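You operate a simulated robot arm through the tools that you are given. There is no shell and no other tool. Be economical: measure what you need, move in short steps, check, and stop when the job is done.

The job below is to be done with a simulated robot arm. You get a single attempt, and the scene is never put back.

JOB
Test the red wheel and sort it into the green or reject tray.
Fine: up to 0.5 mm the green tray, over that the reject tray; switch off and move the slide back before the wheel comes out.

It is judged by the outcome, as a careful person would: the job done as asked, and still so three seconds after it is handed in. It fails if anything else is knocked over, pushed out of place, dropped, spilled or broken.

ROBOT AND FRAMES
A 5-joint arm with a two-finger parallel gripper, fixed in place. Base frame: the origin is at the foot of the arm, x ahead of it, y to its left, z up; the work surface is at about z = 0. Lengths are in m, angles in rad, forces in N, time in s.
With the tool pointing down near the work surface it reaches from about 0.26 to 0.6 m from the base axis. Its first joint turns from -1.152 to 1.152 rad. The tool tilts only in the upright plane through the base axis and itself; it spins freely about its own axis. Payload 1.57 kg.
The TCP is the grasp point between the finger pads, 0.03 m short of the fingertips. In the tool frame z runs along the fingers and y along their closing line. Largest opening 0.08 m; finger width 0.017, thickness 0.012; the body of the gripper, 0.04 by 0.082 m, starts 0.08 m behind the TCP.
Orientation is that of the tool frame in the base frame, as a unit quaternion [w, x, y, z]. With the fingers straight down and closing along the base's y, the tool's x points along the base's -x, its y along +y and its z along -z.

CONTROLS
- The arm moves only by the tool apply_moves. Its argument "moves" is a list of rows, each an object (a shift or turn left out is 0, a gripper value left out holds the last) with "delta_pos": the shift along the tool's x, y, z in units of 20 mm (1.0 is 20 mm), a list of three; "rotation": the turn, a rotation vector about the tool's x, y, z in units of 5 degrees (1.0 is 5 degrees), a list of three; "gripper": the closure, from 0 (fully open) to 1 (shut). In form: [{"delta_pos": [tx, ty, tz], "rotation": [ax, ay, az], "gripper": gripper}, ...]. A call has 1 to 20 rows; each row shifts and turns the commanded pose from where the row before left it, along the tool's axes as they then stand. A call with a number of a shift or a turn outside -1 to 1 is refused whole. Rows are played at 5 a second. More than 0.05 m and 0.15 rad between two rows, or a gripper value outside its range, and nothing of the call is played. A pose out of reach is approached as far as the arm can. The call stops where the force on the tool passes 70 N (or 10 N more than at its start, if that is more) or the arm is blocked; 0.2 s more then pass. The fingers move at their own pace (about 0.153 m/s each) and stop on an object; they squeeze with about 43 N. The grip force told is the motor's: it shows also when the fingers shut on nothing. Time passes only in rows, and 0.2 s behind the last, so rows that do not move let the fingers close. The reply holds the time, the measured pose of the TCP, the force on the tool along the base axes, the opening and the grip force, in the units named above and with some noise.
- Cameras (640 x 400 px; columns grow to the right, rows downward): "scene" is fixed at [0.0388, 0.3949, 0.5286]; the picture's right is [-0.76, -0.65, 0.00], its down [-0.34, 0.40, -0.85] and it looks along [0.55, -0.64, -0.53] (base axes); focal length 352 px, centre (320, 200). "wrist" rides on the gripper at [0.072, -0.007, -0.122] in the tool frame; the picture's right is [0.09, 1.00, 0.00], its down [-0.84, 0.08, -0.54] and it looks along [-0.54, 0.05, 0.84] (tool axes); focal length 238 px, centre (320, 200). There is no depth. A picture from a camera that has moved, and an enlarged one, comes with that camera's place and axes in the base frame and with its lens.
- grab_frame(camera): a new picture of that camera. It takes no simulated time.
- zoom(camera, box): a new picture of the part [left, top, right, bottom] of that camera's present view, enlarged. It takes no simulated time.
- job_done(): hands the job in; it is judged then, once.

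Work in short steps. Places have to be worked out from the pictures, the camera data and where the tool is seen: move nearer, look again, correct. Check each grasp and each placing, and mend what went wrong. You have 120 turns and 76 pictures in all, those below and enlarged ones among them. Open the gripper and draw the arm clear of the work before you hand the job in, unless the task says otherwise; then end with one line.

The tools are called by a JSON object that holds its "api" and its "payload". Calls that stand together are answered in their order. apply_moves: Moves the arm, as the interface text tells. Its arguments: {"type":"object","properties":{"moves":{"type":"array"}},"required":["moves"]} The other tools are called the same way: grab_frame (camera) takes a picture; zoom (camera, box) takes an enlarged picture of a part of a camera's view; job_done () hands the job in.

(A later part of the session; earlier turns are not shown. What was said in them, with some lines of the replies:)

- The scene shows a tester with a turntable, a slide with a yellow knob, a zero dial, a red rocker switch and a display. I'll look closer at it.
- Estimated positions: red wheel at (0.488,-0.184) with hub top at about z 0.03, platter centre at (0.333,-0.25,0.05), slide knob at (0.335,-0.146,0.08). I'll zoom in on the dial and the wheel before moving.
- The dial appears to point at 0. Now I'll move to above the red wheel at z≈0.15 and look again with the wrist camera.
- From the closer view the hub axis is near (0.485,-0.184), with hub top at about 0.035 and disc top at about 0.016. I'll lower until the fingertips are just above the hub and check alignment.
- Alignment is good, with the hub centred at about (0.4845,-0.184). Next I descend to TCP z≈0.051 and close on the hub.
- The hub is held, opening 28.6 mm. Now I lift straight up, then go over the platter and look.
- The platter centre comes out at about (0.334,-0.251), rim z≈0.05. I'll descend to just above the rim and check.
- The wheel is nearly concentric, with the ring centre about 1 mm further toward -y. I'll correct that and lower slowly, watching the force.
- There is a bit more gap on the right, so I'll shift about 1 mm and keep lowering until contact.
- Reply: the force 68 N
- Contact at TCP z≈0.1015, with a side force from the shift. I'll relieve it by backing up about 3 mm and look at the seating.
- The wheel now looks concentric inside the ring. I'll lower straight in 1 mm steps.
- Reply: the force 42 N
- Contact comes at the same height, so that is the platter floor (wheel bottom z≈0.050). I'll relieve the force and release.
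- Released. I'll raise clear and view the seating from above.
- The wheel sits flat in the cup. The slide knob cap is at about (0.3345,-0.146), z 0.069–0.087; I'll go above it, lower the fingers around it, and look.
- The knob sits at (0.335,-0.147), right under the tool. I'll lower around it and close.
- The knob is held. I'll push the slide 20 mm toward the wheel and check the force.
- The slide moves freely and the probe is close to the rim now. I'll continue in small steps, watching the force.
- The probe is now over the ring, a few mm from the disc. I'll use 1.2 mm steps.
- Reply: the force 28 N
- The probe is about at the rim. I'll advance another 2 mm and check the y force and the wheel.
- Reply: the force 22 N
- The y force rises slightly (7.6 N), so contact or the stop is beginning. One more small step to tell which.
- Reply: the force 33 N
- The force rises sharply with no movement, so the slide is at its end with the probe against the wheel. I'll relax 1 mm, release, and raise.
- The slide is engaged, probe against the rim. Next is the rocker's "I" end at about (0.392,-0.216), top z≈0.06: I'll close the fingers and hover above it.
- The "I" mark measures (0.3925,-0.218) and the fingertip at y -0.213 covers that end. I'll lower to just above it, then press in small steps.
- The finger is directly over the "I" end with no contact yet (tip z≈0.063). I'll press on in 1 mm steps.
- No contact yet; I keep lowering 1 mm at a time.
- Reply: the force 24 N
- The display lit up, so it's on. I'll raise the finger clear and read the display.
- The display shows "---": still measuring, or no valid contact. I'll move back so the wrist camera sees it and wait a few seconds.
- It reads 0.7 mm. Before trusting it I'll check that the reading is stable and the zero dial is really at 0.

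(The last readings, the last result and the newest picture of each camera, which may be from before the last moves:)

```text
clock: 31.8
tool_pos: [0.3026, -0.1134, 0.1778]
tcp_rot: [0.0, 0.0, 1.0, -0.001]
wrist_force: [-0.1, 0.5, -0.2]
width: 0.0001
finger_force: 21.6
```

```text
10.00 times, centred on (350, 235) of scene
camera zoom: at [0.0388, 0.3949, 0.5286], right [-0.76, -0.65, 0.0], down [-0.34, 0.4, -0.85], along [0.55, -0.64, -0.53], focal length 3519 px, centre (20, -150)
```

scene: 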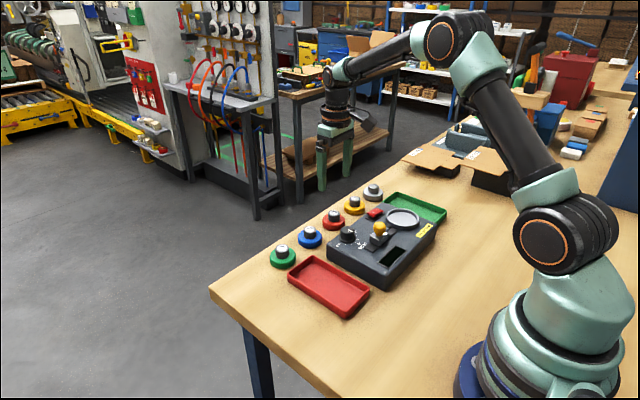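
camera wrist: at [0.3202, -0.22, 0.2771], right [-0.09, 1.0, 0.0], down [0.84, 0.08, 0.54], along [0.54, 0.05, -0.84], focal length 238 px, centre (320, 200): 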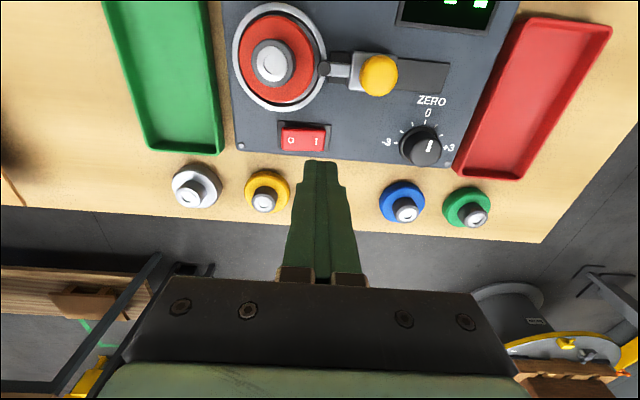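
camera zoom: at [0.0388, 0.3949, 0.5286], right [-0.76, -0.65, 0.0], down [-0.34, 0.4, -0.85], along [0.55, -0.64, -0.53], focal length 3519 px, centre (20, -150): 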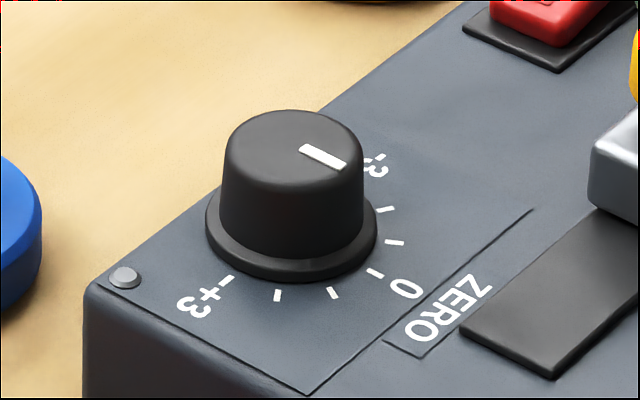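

The reading is stable at 0.7 mm with the dial at 0, so this wheel is over the limit: reject. First I switch off, going above the "0" end at about (0.392,-0.245).

{"api": "apply_moves", "payload": {"moves": [{"delta_pos": [-0.643, -0.95, 0]}, {"delta_pos": [-0.643, -0.95, 0]}, {"delta_pos": [-0.643, -0.95, 0]}, {"delta_pos": [-0.643, -0.95, 0]}, {"delta_pos": [-0.643, -0.95, 0]}, {"delta_pos": [-0.643, -0.95, 0]}, {"delta_pos": [-0.643, -0.95, 0]}, {"delta_pos": [0, 0, 0.9]}, {"delta_pos": [0, 0, 0.9]}, {"delta_pos": [0, 0, 0.9]}, {"delta_pos": [0, 0, 0.8]}, {}]}}

{"api": "zoom", "payload": {"camera": "wrist", "box": [220, 60, 480, 200]}}

{"api": "zoom", "payload": {"camera": "scene", "box": [350, 180, 450, 260]}}

```text
clock: 34.4
tool_pos: [0.3928, -0.2452, 0.1056]
tcp_rot: [0.0, 0.0, 1.0, 0.001]
wrist_force: [-0.8, 0.5, 0.0]
width: 0.0
finger_force: 21.0
```

```text
2.46 times, centred on (350, 130) of wrist
camera zoom: at [0.3199, -0.2512, 0.2271], right [-0.09, 1.0, 0.0], down [0.84, 0.08, 0.54], along [0.54, 0.05, -0.84], focal length 587 px, centre (246, 372)
```

zoom: 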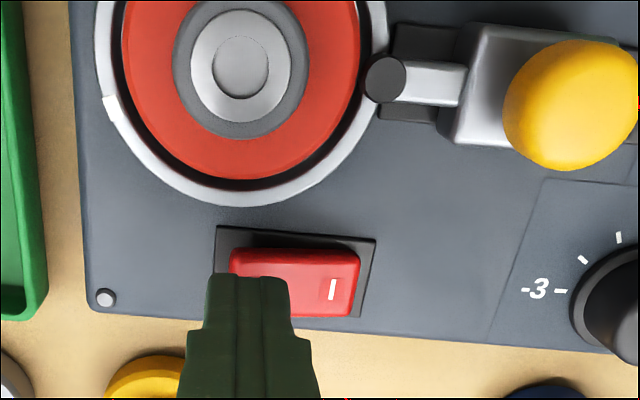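

```text
5.00 times, centred on (400, 220) of scene
camera zoom: at [0.0388, 0.3949, 0.5286], right [-0.76, -0.65, 0.0], down [-0.34, 0.4, -0.85], along [0.55, -0.64, -0.53], focal length 1760 px, centre (-80, 100)
```

zoom: 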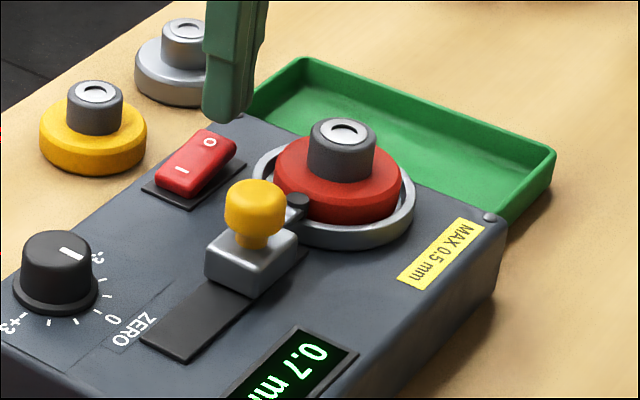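

The finger is over the "0" half (rocker spans y -0.250 to -0.210). I'll press down in small steps.

{"api": "apply_moves", "payload": {"moves": [{"delta_pos": [-0.05, 0, 0.3]}, {"delta_pos": [0, 0, 0.3]}, {"delta_pos": [0, 0, 0.1]}, {"delta_pos": [0, 0, 0.06]}, {"delta_pos": [0, 0, 0.06]}, {"delta_pos": [0, 0, 0.06]}, {}]}}

{"api": "zoom", "payload": {"camera": "scene", "box": [350, 190, 450, 270]}}

```text
clock: 36.0
tool_pos: [0.3932, -0.2456, 0.0876]
tcp_rot: [0.001, 0.0, 1.0, 0.0]
wrist_force: [-0.1, -0.3, 0.0]
width: 0.0
finger_force: 21.1
```

```text
5.00 times, centred on (400, 230) of scene
camera zoom: at [0.0388, 0.3949, 0.5286], right [-0.76, -0.65, 0.0], down [-0.34, 0.4, -0.85], along [0.55, -0.64, -0.53], focal length 1760 px, centre (-80, 50)
```

zoom: 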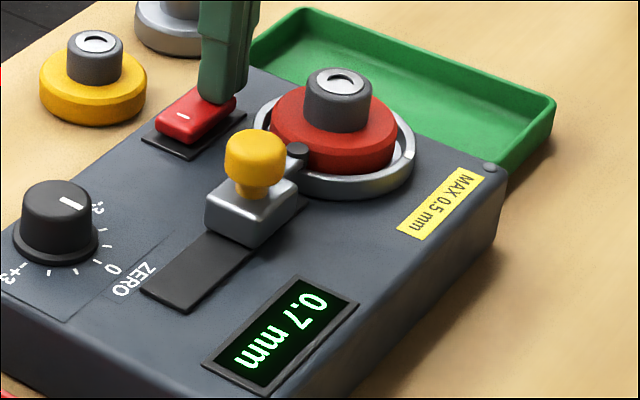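

Just touching; still on. A bit further.

{"api": "apply_moves", "payload": {"moves": [{"delta_pos": [0, 0, 0.06]}, {"delta_pos": [0, 0, 0.06]}, {"delta_pos": [0, 0, 0.05]}, {}]}}

{"api": "zoom", "payload": {"camera": "scene", "box": [350, 190, 450, 270]}}

```text
clock: 37.0
tool_pos: [0.3937, -0.2457, 0.0874]
tcp_rot: [0.0, 0.0, 1.0, -0.001]
wrist_force: [-12.9, 3.4, 40.3]
width: 0.0001
finger_force: 21.3
```

```text
5.00 times, centred on (400, 230) of scene
camera zoom: at [0.0386, 0.395, 0.5285], right [-0.76, -0.65, 0.0], down [-0.34, 0.4, -0.85], along [0.55, -0.64, -0.53], focal length 1760 px, centre (-80, 50)
```

zoom: 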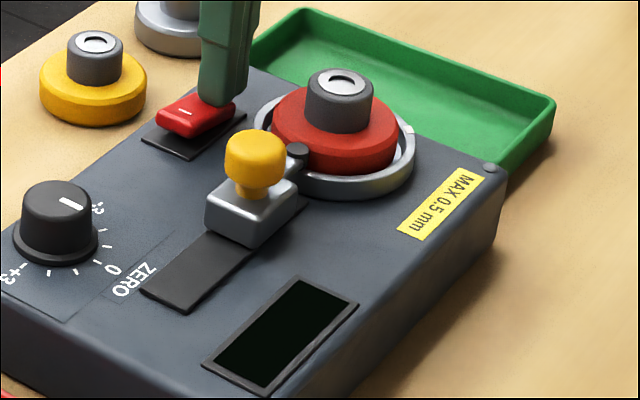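

Display dark, rocker back on 0: it's off. Now I raise, move above the slide knob at (0.335,-0.1775) with the fingers partly open, and look.

{"api": "apply_moves", "payload": {"moves": [{"delta_pos": [0, 0, -0.75]}, {"delta_pos": [0, 0, -1]}, {"delta_pos": [0, 0, -1]}, {"delta_pos": [0, 0, -0.8]}, {"delta_pos": [0.725, 0.856, 0]}, {"delta_pos": [0.725, 0.856, 0]}, {"delta_pos": [0.725, 0.856, 0]}, {"delta_pos": [0.725, 0.856, 0], "gripper": 0.4}, {"delta_pos": [0, 0, 0.6]}, {"delta_pos": [0, 0, 0.6]}, {}]}}

{"api": "zoom", "payload": {"camera": "wrist", "box": [180, 50, 460, 210]}}

{"api": "zoom", "payload": {"camera": "scene", "box": [350, 190, 450, 270]}}

```text
clock: 39.4
tool_pos: [0.3362, -0.1764, 0.1329]
tcp_rot: [0.0, 0.001, 1.0, 0.0]
wrist_force: [0.6, 0.3, 0.1]
width: 0.048
finger_force: 0.0
```

```text
2.29 times, centred on (320, 130) of wrist
camera zoom: at [0.2637, -0.1825, 0.2539], right [-0.09, 1.0, 0.0], down [0.84, 0.08, 0.54], along [0.54, 0.05, -0.84], focal length 545 px, centre (320, 360)
```

zoom: 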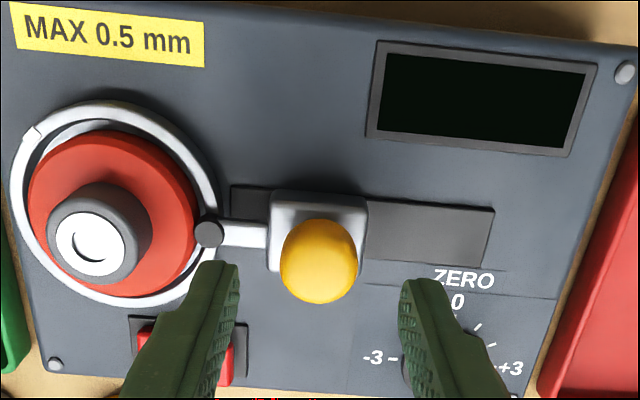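

```text
5.00 times, centred on (400, 230) of scene
camera zoom: at [0.0388, 0.3949, 0.5286], right [-0.76, -0.65, 0.0], down [-0.34, 0.4, -0.85], along [0.55, -0.64, -0.53], focal length 1760 px, centre (-80, 50)
```

zoom: 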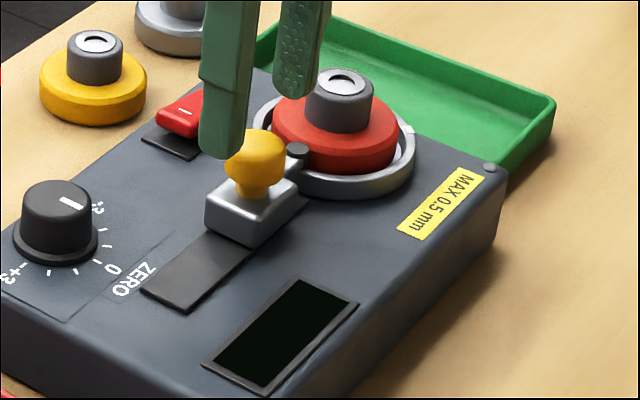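

The knob is centred between the fingers. I'll lower, grip, and draw the slide back about 31 mm.

{"api": "apply_moves", "payload": {"moves": [{"delta_pos": [0, 0, 0.77]}, {"delta_pos": [0, 0, 0.77]}, {}, {"gripper": 1}, {"gripper": 1}, {"delta_pos": [0, 0.2, 0]}, {"delta_pos": [0, 0.25, 0]}, {"delta_pos": [0, 0.25, 0]}, {"delta_pos": [0, 0.25, 0]}, {"delta_pos": [0, 0.25, 0]}, {"delta_pos": [0, 0.25, 0]}, {"delta_pos": [0, 0.1, 0]}, {}]}}

{"api": "zoom", "payload": {"camera": "wrist", "box": [140, 20, 460, 220]}}

```text
clock: 42.2
tool_pos: [0.3361, -0.1472, 0.1024]
tcp_rot: [0.002, 0.001, 1.0, 0.0]
wrist_force: [4.1, -8.1, 20.1]
width: 0.0254
finger_force: 37.1
```

```text
2.00 times, centred on (300, 120) of wrist
camera zoom: at [0.2634, -0.1526, 0.2228], right [-0.09, 1.0, 0.0], down [0.83, 0.08, 0.55], along [0.54, 0.05, -0.84], focal length 477 px, centre (360, 360)
```

zoom: 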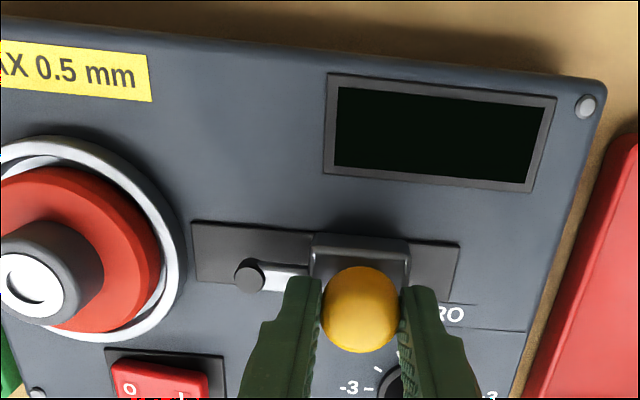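

The slide is back at its starting place. I'll release, raise, and go above the wheel to locate its hub.

{"api": "apply_moves", "payload": {"moves": [{"delta_pos": [0, -0.02, 0]}, {"gripper": 0.4}, {"gripper": 0.4}, {"delta_pos": [0, 0, -0.6]}, {"delta_pos": [0, 0, -1]}, {"delta_pos": [0, 0, -1]}, {"delta_pos": [0, 0, -0.4]}, {"delta_pos": [0, -0.9, 0]}, {"delta_pos": [0, -0.9, 0]}, {"delta_pos": [0, -0.9, 0]}, {"delta_pos": [0, -0.9, 0]}, {"delta_pos": [0, -0.9, 0]}, {"delta_pos": [0, -0.8, 0]}, {"gripper": 0.2}]}}

{"api": "grab_frame", "payload": {"camera": "wrist"}}

{"api": "zoom", "payload": {"camera": "scene", "box": [350, 190, 450, 270]}}

```text
clock: 45.2
tool_pos: [0.3352, -0.2519, 0.1611]
tcp_rot: [0.0, 0.0, 1.0, 0.0]
wrist_force: [0.3, -0.1, 0.4]
width: 0.0643
finger_force: 0.0
```

```text
24 pictures are left
camera wrist: at [0.2624, -0.2585, 0.2817], right [-0.09, 1.0, 0.0], down [0.84, 0.08, 0.54], along [0.54, 0.05, -0.84], focal length 238 px, centre (320, 200)
```

wrist: 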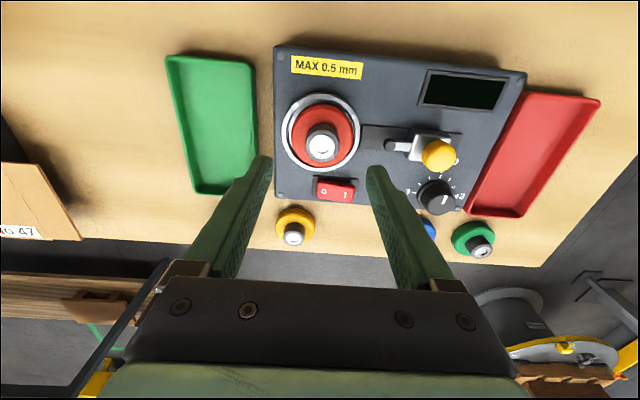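

```text
5.00 times, centred on (400, 230) of scene
camera zoom: at [0.0388, 0.3949, 0.5286], right [-0.76, -0.65, 0.0], down [-0.34, 0.4, -0.85], along [0.55, -0.64, -0.53], focal length 1760 px, centre (-80, 50)
```

zoom: 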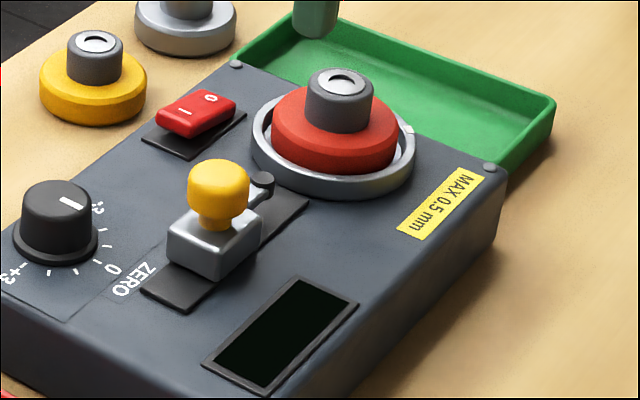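

Hub at about (0.332,-0.251). I'll align, descend to TCP z≈0.102 and grasp.

{"api": "apply_moves", "payload": {"moves": [{"delta_pos": [0.12, 0.05, 0]}, {"delta_pos": [0, 0, 0.9]}, {"delta_pos": [0, 0, 0.9]}, {"delta_pos": [0, 0, 0.7]}, {"delta_pos": [0, 0, 0.45]}, {}, {"gripper": 1}, {"gripper": 1}, {}]}}

{"api": "zoom", "payload": {"camera": "scene", "box": [350, 190, 450, 270]}}

```text
clock: 47.2
tool_pos: [0.3324, -0.2516, 0.1016]
tcp_rot: [-0.001, 0.0, 1.0, 0.0]
wrist_force: [-0.1, 0.5, -0.1]
width: 0.0288
finger_force: 38.4
```

```text
5.00 times, centred on (400, 230) of scene
camera zoom: at [0.0388, 0.3949, 0.5286], right [-0.76, -0.65, 0.0], down [-0.34, 0.4, -0.85], along [0.55, -0.64, -0.53], focal length 1760 px, centre (-80, 50)
```

zoom: 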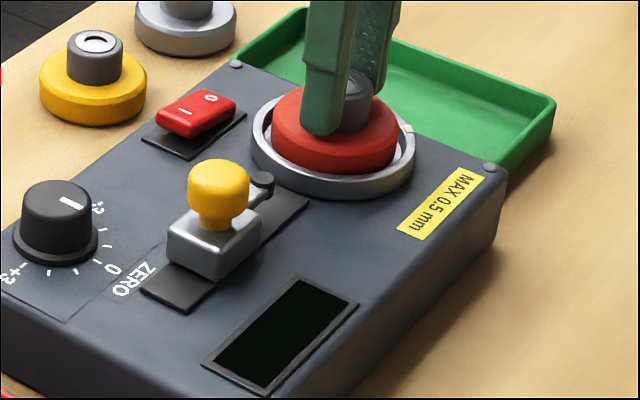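

Held. Lift to clear the knob, then carry to the red reject tray at about (0.352,0.011).

{"api": "apply_moves", "payload": {"moves": [{"delta_pos": [0, 0, -0.5]}, {"delta_pos": [0, 0, -1]}, {"delta_pos": [0, 0, -1]}, {"delta_pos": [0, 0, -1]}, {"delta_pos": [0, 0, -1]}, {"delta_pos": [-0.07, 0.935, 0]}, {"delta_pos": [-0.07, 0.935, 0]}, {"delta_pos": [-0.07, 0.935, 0]}, {"delta_pos": [-0.07, 0.935, 0]}, {"delta_pos": [-0.07, 0.935, 0]}, {"delta_pos": [-0.07, 0.935, 0]}, {"delta_pos": [-0.07, 0.935, 0]}, {"delta_pos": [-0.07, 0.935, 0]}, {"delta_pos": [-0.07, 0.935, 0]}, {"delta_pos": [-0.07, 0.935, 0]}, {"delta_pos": [-0.07, 0.935, 0]}, {"delta_pos": [-0.07, 0.935, 0]}, {"delta_pos": [-0.07, 0.935, 0]}, {"delta_pos": [-0.07, 0.935, 0]}, {}]}}

{"api": "grab_frame", "payload": {"camera": "wrist"}}

{"api": "grab_frame", "payload": {"camera": "scene"}}

```text
clock: 51.4
tool_pos: [0.3524, 0.0096, 0.1905]
tcp_rot: [0.001, 0.001, 1.0, 0.0]
wrist_force: [0.7, -0.1, -1.3]
width: 0.0289
finger_force: 39.0
```

```text
21 pictures are left
camera wrist: at [0.2801, 0.0043, 0.3117], right [-0.09, 1.0, 0.0], down [0.84, 0.08, 0.54], along [0.54, 0.05, -0.84], focal length 238 px, centre (320, 200)
```

wrist: 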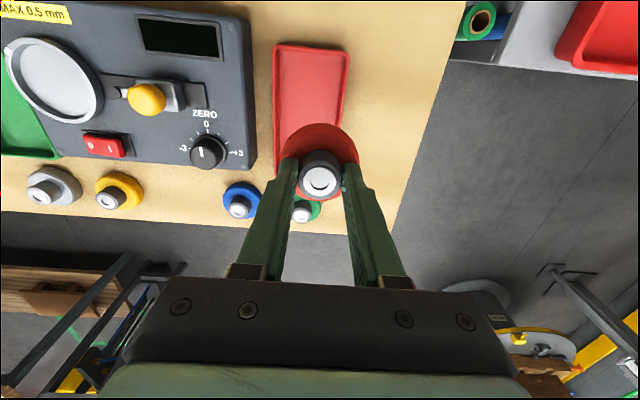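

```text
20 pictures are left
```

scene: 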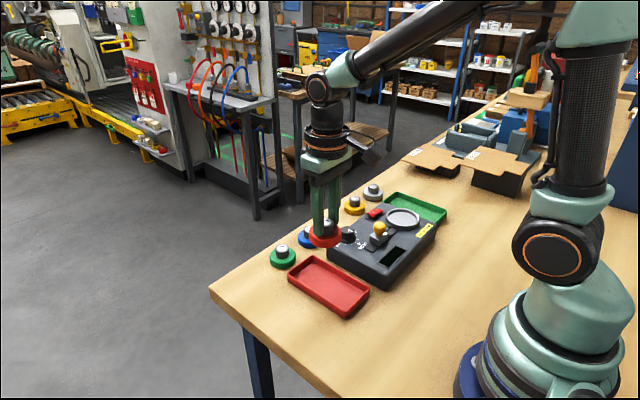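

The tray centre now measures about (0.347,0.0), outer width ~78 mm. I'll shift and lower partway, then recheck.

{"api": "apply_moves", "payload": {"moves": [{"delta_pos": [0.27, -0.45, 0]}, {"delta_pos": [0, 0, 1]}, {"delta_pos": [0, 0, 1]}, {"delta_pos": [0, 0, 1]}, {"delta_pos": [0, 0, 1]}, {"delta_pos": [0, 0, 0.7]}, {}]}}

{"api": "zoom", "payload": {"camera": "wrist", "box": [200, 20, 440, 200]}}

{"api": "zoom", "payload": {"camera": "scene", "box": [265, 230, 385, 330]}}

```text
clock: 53.0
tool_pos: [0.3468, 0.0004, 0.0974]
tcp_rot: [0.0, 0.001, 1.0, 0.0]
wrist_force: [1.2, 0.2, -1.4]
width: 0.0289
finger_force: 38.8
```

```text
2.22 times, centred on (320, 110) of wrist
camera zoom: at [0.2744, -0.0049, 0.2195], right [-0.09, 1.0, 0.0], down [0.84, 0.08, 0.54], along [0.54, 0.05, -0.84], focal length 530 px, centre (320, 400)
```

zoom: 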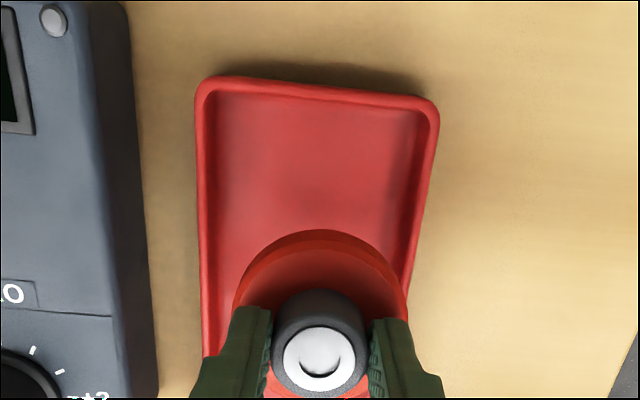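

```text
4.00 times, centred on (325, 280) of scene
camera zoom: at [0.0388, 0.3949, 0.5286], right [-0.76, -0.65, 0.0], down [-0.34, 0.4, -0.85], along [0.55, -0.64, -0.53], focal length 1408 px, centre (300, -120)
```

zoom: 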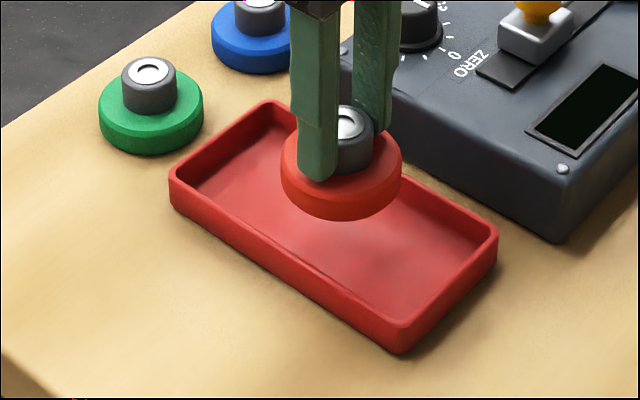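

The tray centreline is at y≈-0.004, so I'll shift 4.5 mm and lower to a few mm above the floor.

{"api": "apply_moves", "payload": {"moves": [{"delta_pos": [-0.15, -0.23, 0]}, {"delta_pos": [0, 0, 0.6]}, {"delta_pos": [0, 0, 0.6]}, {"delta_pos": [0, 0, 0.5]}, {"delta_pos": [0, 0, 0.2]}, {}]}}

{"api": "zoom", "payload": {"camera": "wrist", "box": [200, 20, 440, 200]}}

{"api": "zoom", "payload": {"camera": "scene", "box": [265, 230, 385, 330]}}

```text
clock: 54.4
tool_pos: [0.3504, -0.0052, 0.0594]
tcp_rot: [-0.001, 0.0, 1.0, 0.001]
wrist_force: [-0.7, 0.3, -1.2]
width: 0.0289
finger_force: 39.0
```

```text
2.22 times, centred on (320, 110) of wrist
camera zoom: at [0.2781, -0.0102, 0.1813], right [-0.09, 1.0, 0.0], down [0.84, 0.08, 0.54], along [0.54, 0.05, -0.84], focal length 530 px, centre (320, 400)
```

zoom: 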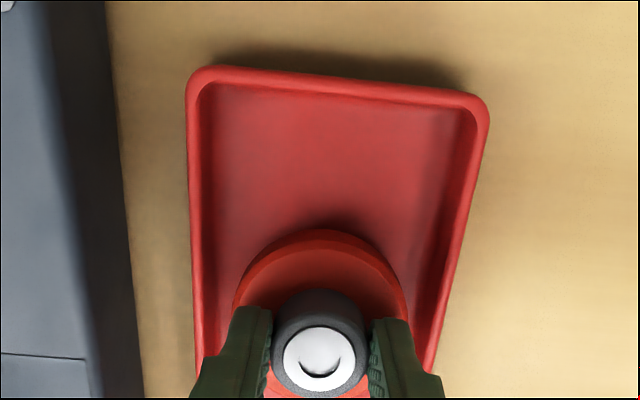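

```text
4.00 times, centred on (325, 280) of scene
camera zoom: at [0.0388, 0.3949, 0.5286], right [-0.76, -0.65, 0.0], down [-0.34, 0.4, -0.85], along [0.55, -0.64, -0.53], focal length 1408 px, centre (300, -120)
```

zoom: 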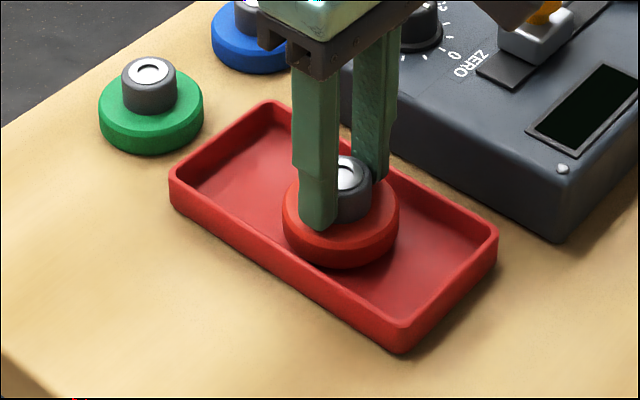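

Well inside the tray. I'll lower the last few mm in 1 mm steps.

{"api": "apply_moves", "payload": {"moves": [{"delta_pos": [0, 0, 0.06]}, {"delta_pos": [0, 0, 0.06]}, {"delta_pos": [0, 0, 0.05]}, {}]}}

```text
clock: 55.4
tool_pos: [0.3507, -0.0047, 0.0555]
tcp_rot: [0.0, 0.0, 1.0, 0.0]
wrist_force: [0.7, 0.6, -0.7]
width: 0.0288
finger_force: 38.6
```

No contact yet; 1 mm more twice.

{"api": "apply_moves", "payload": {"moves": [{"delta_pos": [0, 0, 0.05]}, {}]}}

{"api": "apply_moves", "payload": {"moves": [{"delta_pos": [0, 0, 0.04]}, {}]}}

```text
clock: 56.0
tool_pos: [0.3493, -0.0051, 0.0573]
tcp_rot: [0.0, 0.0, 1.0, 0.001]
wrist_force: [-0.2, 0.2, -0.3]
width: 0.0291
finger_force: 38.9
```

```text
clock: 56.6
tool_pos: [0.3505, -0.0044, 0.0559]
tcp_rot: [0.0, 0.001, 1.0, 0.0]
wrist_force: [-8.6, -3.9, 23.5]
width: 0.0291
finger_force: 38.6
```

Contact (23 N), so the wheel is on the tray floor. I'll relieve slightly, release and rise.

{"api": "apply_moves", "payload": {"moves": [{"delta_pos": [0, 0, -0.04]}, {}, {"gripper": 0.6}, {"gripper": 0.45}, {"gripper": 0.45}, {"delta_pos": [0, 0, -0.5]}, {"delta_pos": [0, 0, -1]}, {"delta_pos": [0, 0, -1]}, {"delta_pos": [0, 0, -1]}, {"delta_pos": [0, 0, -1]}, {"delta_pos": [0, 0, -1], "gripper": 0}, {"delta_pos": [0, 0, -1]}, {}]}}

{"api": "grab_frame", "payload": {"camera": "scene"}}

{"api": "zoom", "payload": {"camera": "scene", "box": [255, 170, 455, 330]}}

{"api": "grab_frame", "payload": {"camera": "wrist"}}

```text
clock: 59.4
tool_pos: [0.3483, -0.0047, 0.1845]
tcp_rot: [0.0, 0.0, 1.0, 0.0]
wrist_force: [0.0, 0.4, 0.3]
width: 0.0801
finger_force: 0.2
```

```text
15 pictures are left
```

scene: 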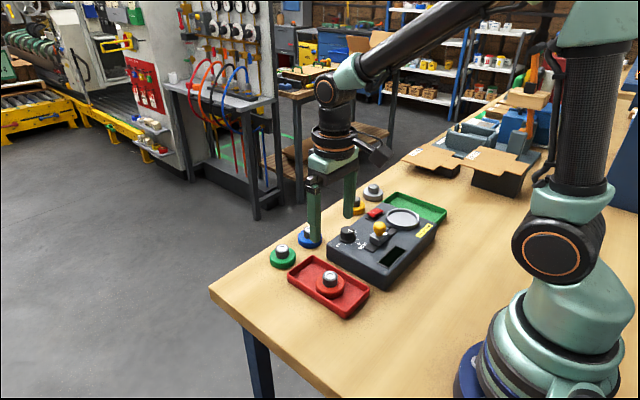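

```text
2.50 times, centred on (355, 250) of scene
camera zoom: at [0.0388, 0.3949, 0.5286], right [-0.76, -0.65, 0.0], down [-0.34, 0.4, -0.85], along [0.55, -0.64, -0.53], focal length 880 px, centre (232, 75)
```

zoom: 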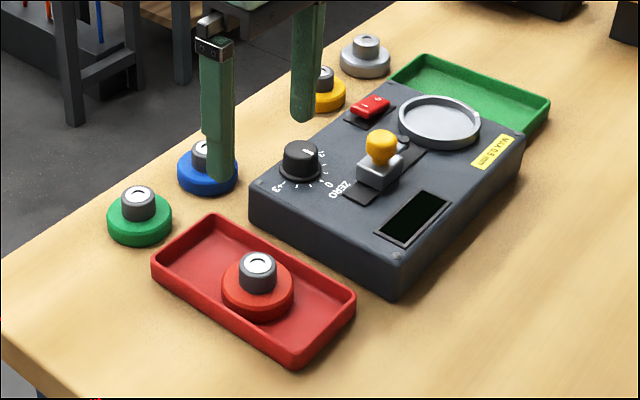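

```text
13 pictures are left
camera wrist: at [0.2769, -0.009, 0.3068], right [-0.09, 1.0, 0.0], down [0.84, 0.08, 0.54], along [0.54, 0.05, -0.84], focal length 238 px, centre (320, 200)
```

wrist: 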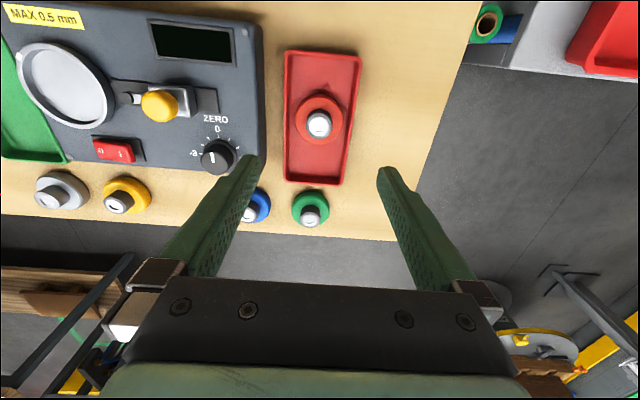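

The wheel lies flat in the reject tray, the slide is back at its start, the tester is off and the arm is clear, so I'm handing in.

{"api": "job_done", "payload": {}}

```text
The job is handed in.
```

The red wheel read 0.7 mm, over the 0.5 mm limit. I switched the tester off, moved the slide back, and put the wheel in the red reject tray.
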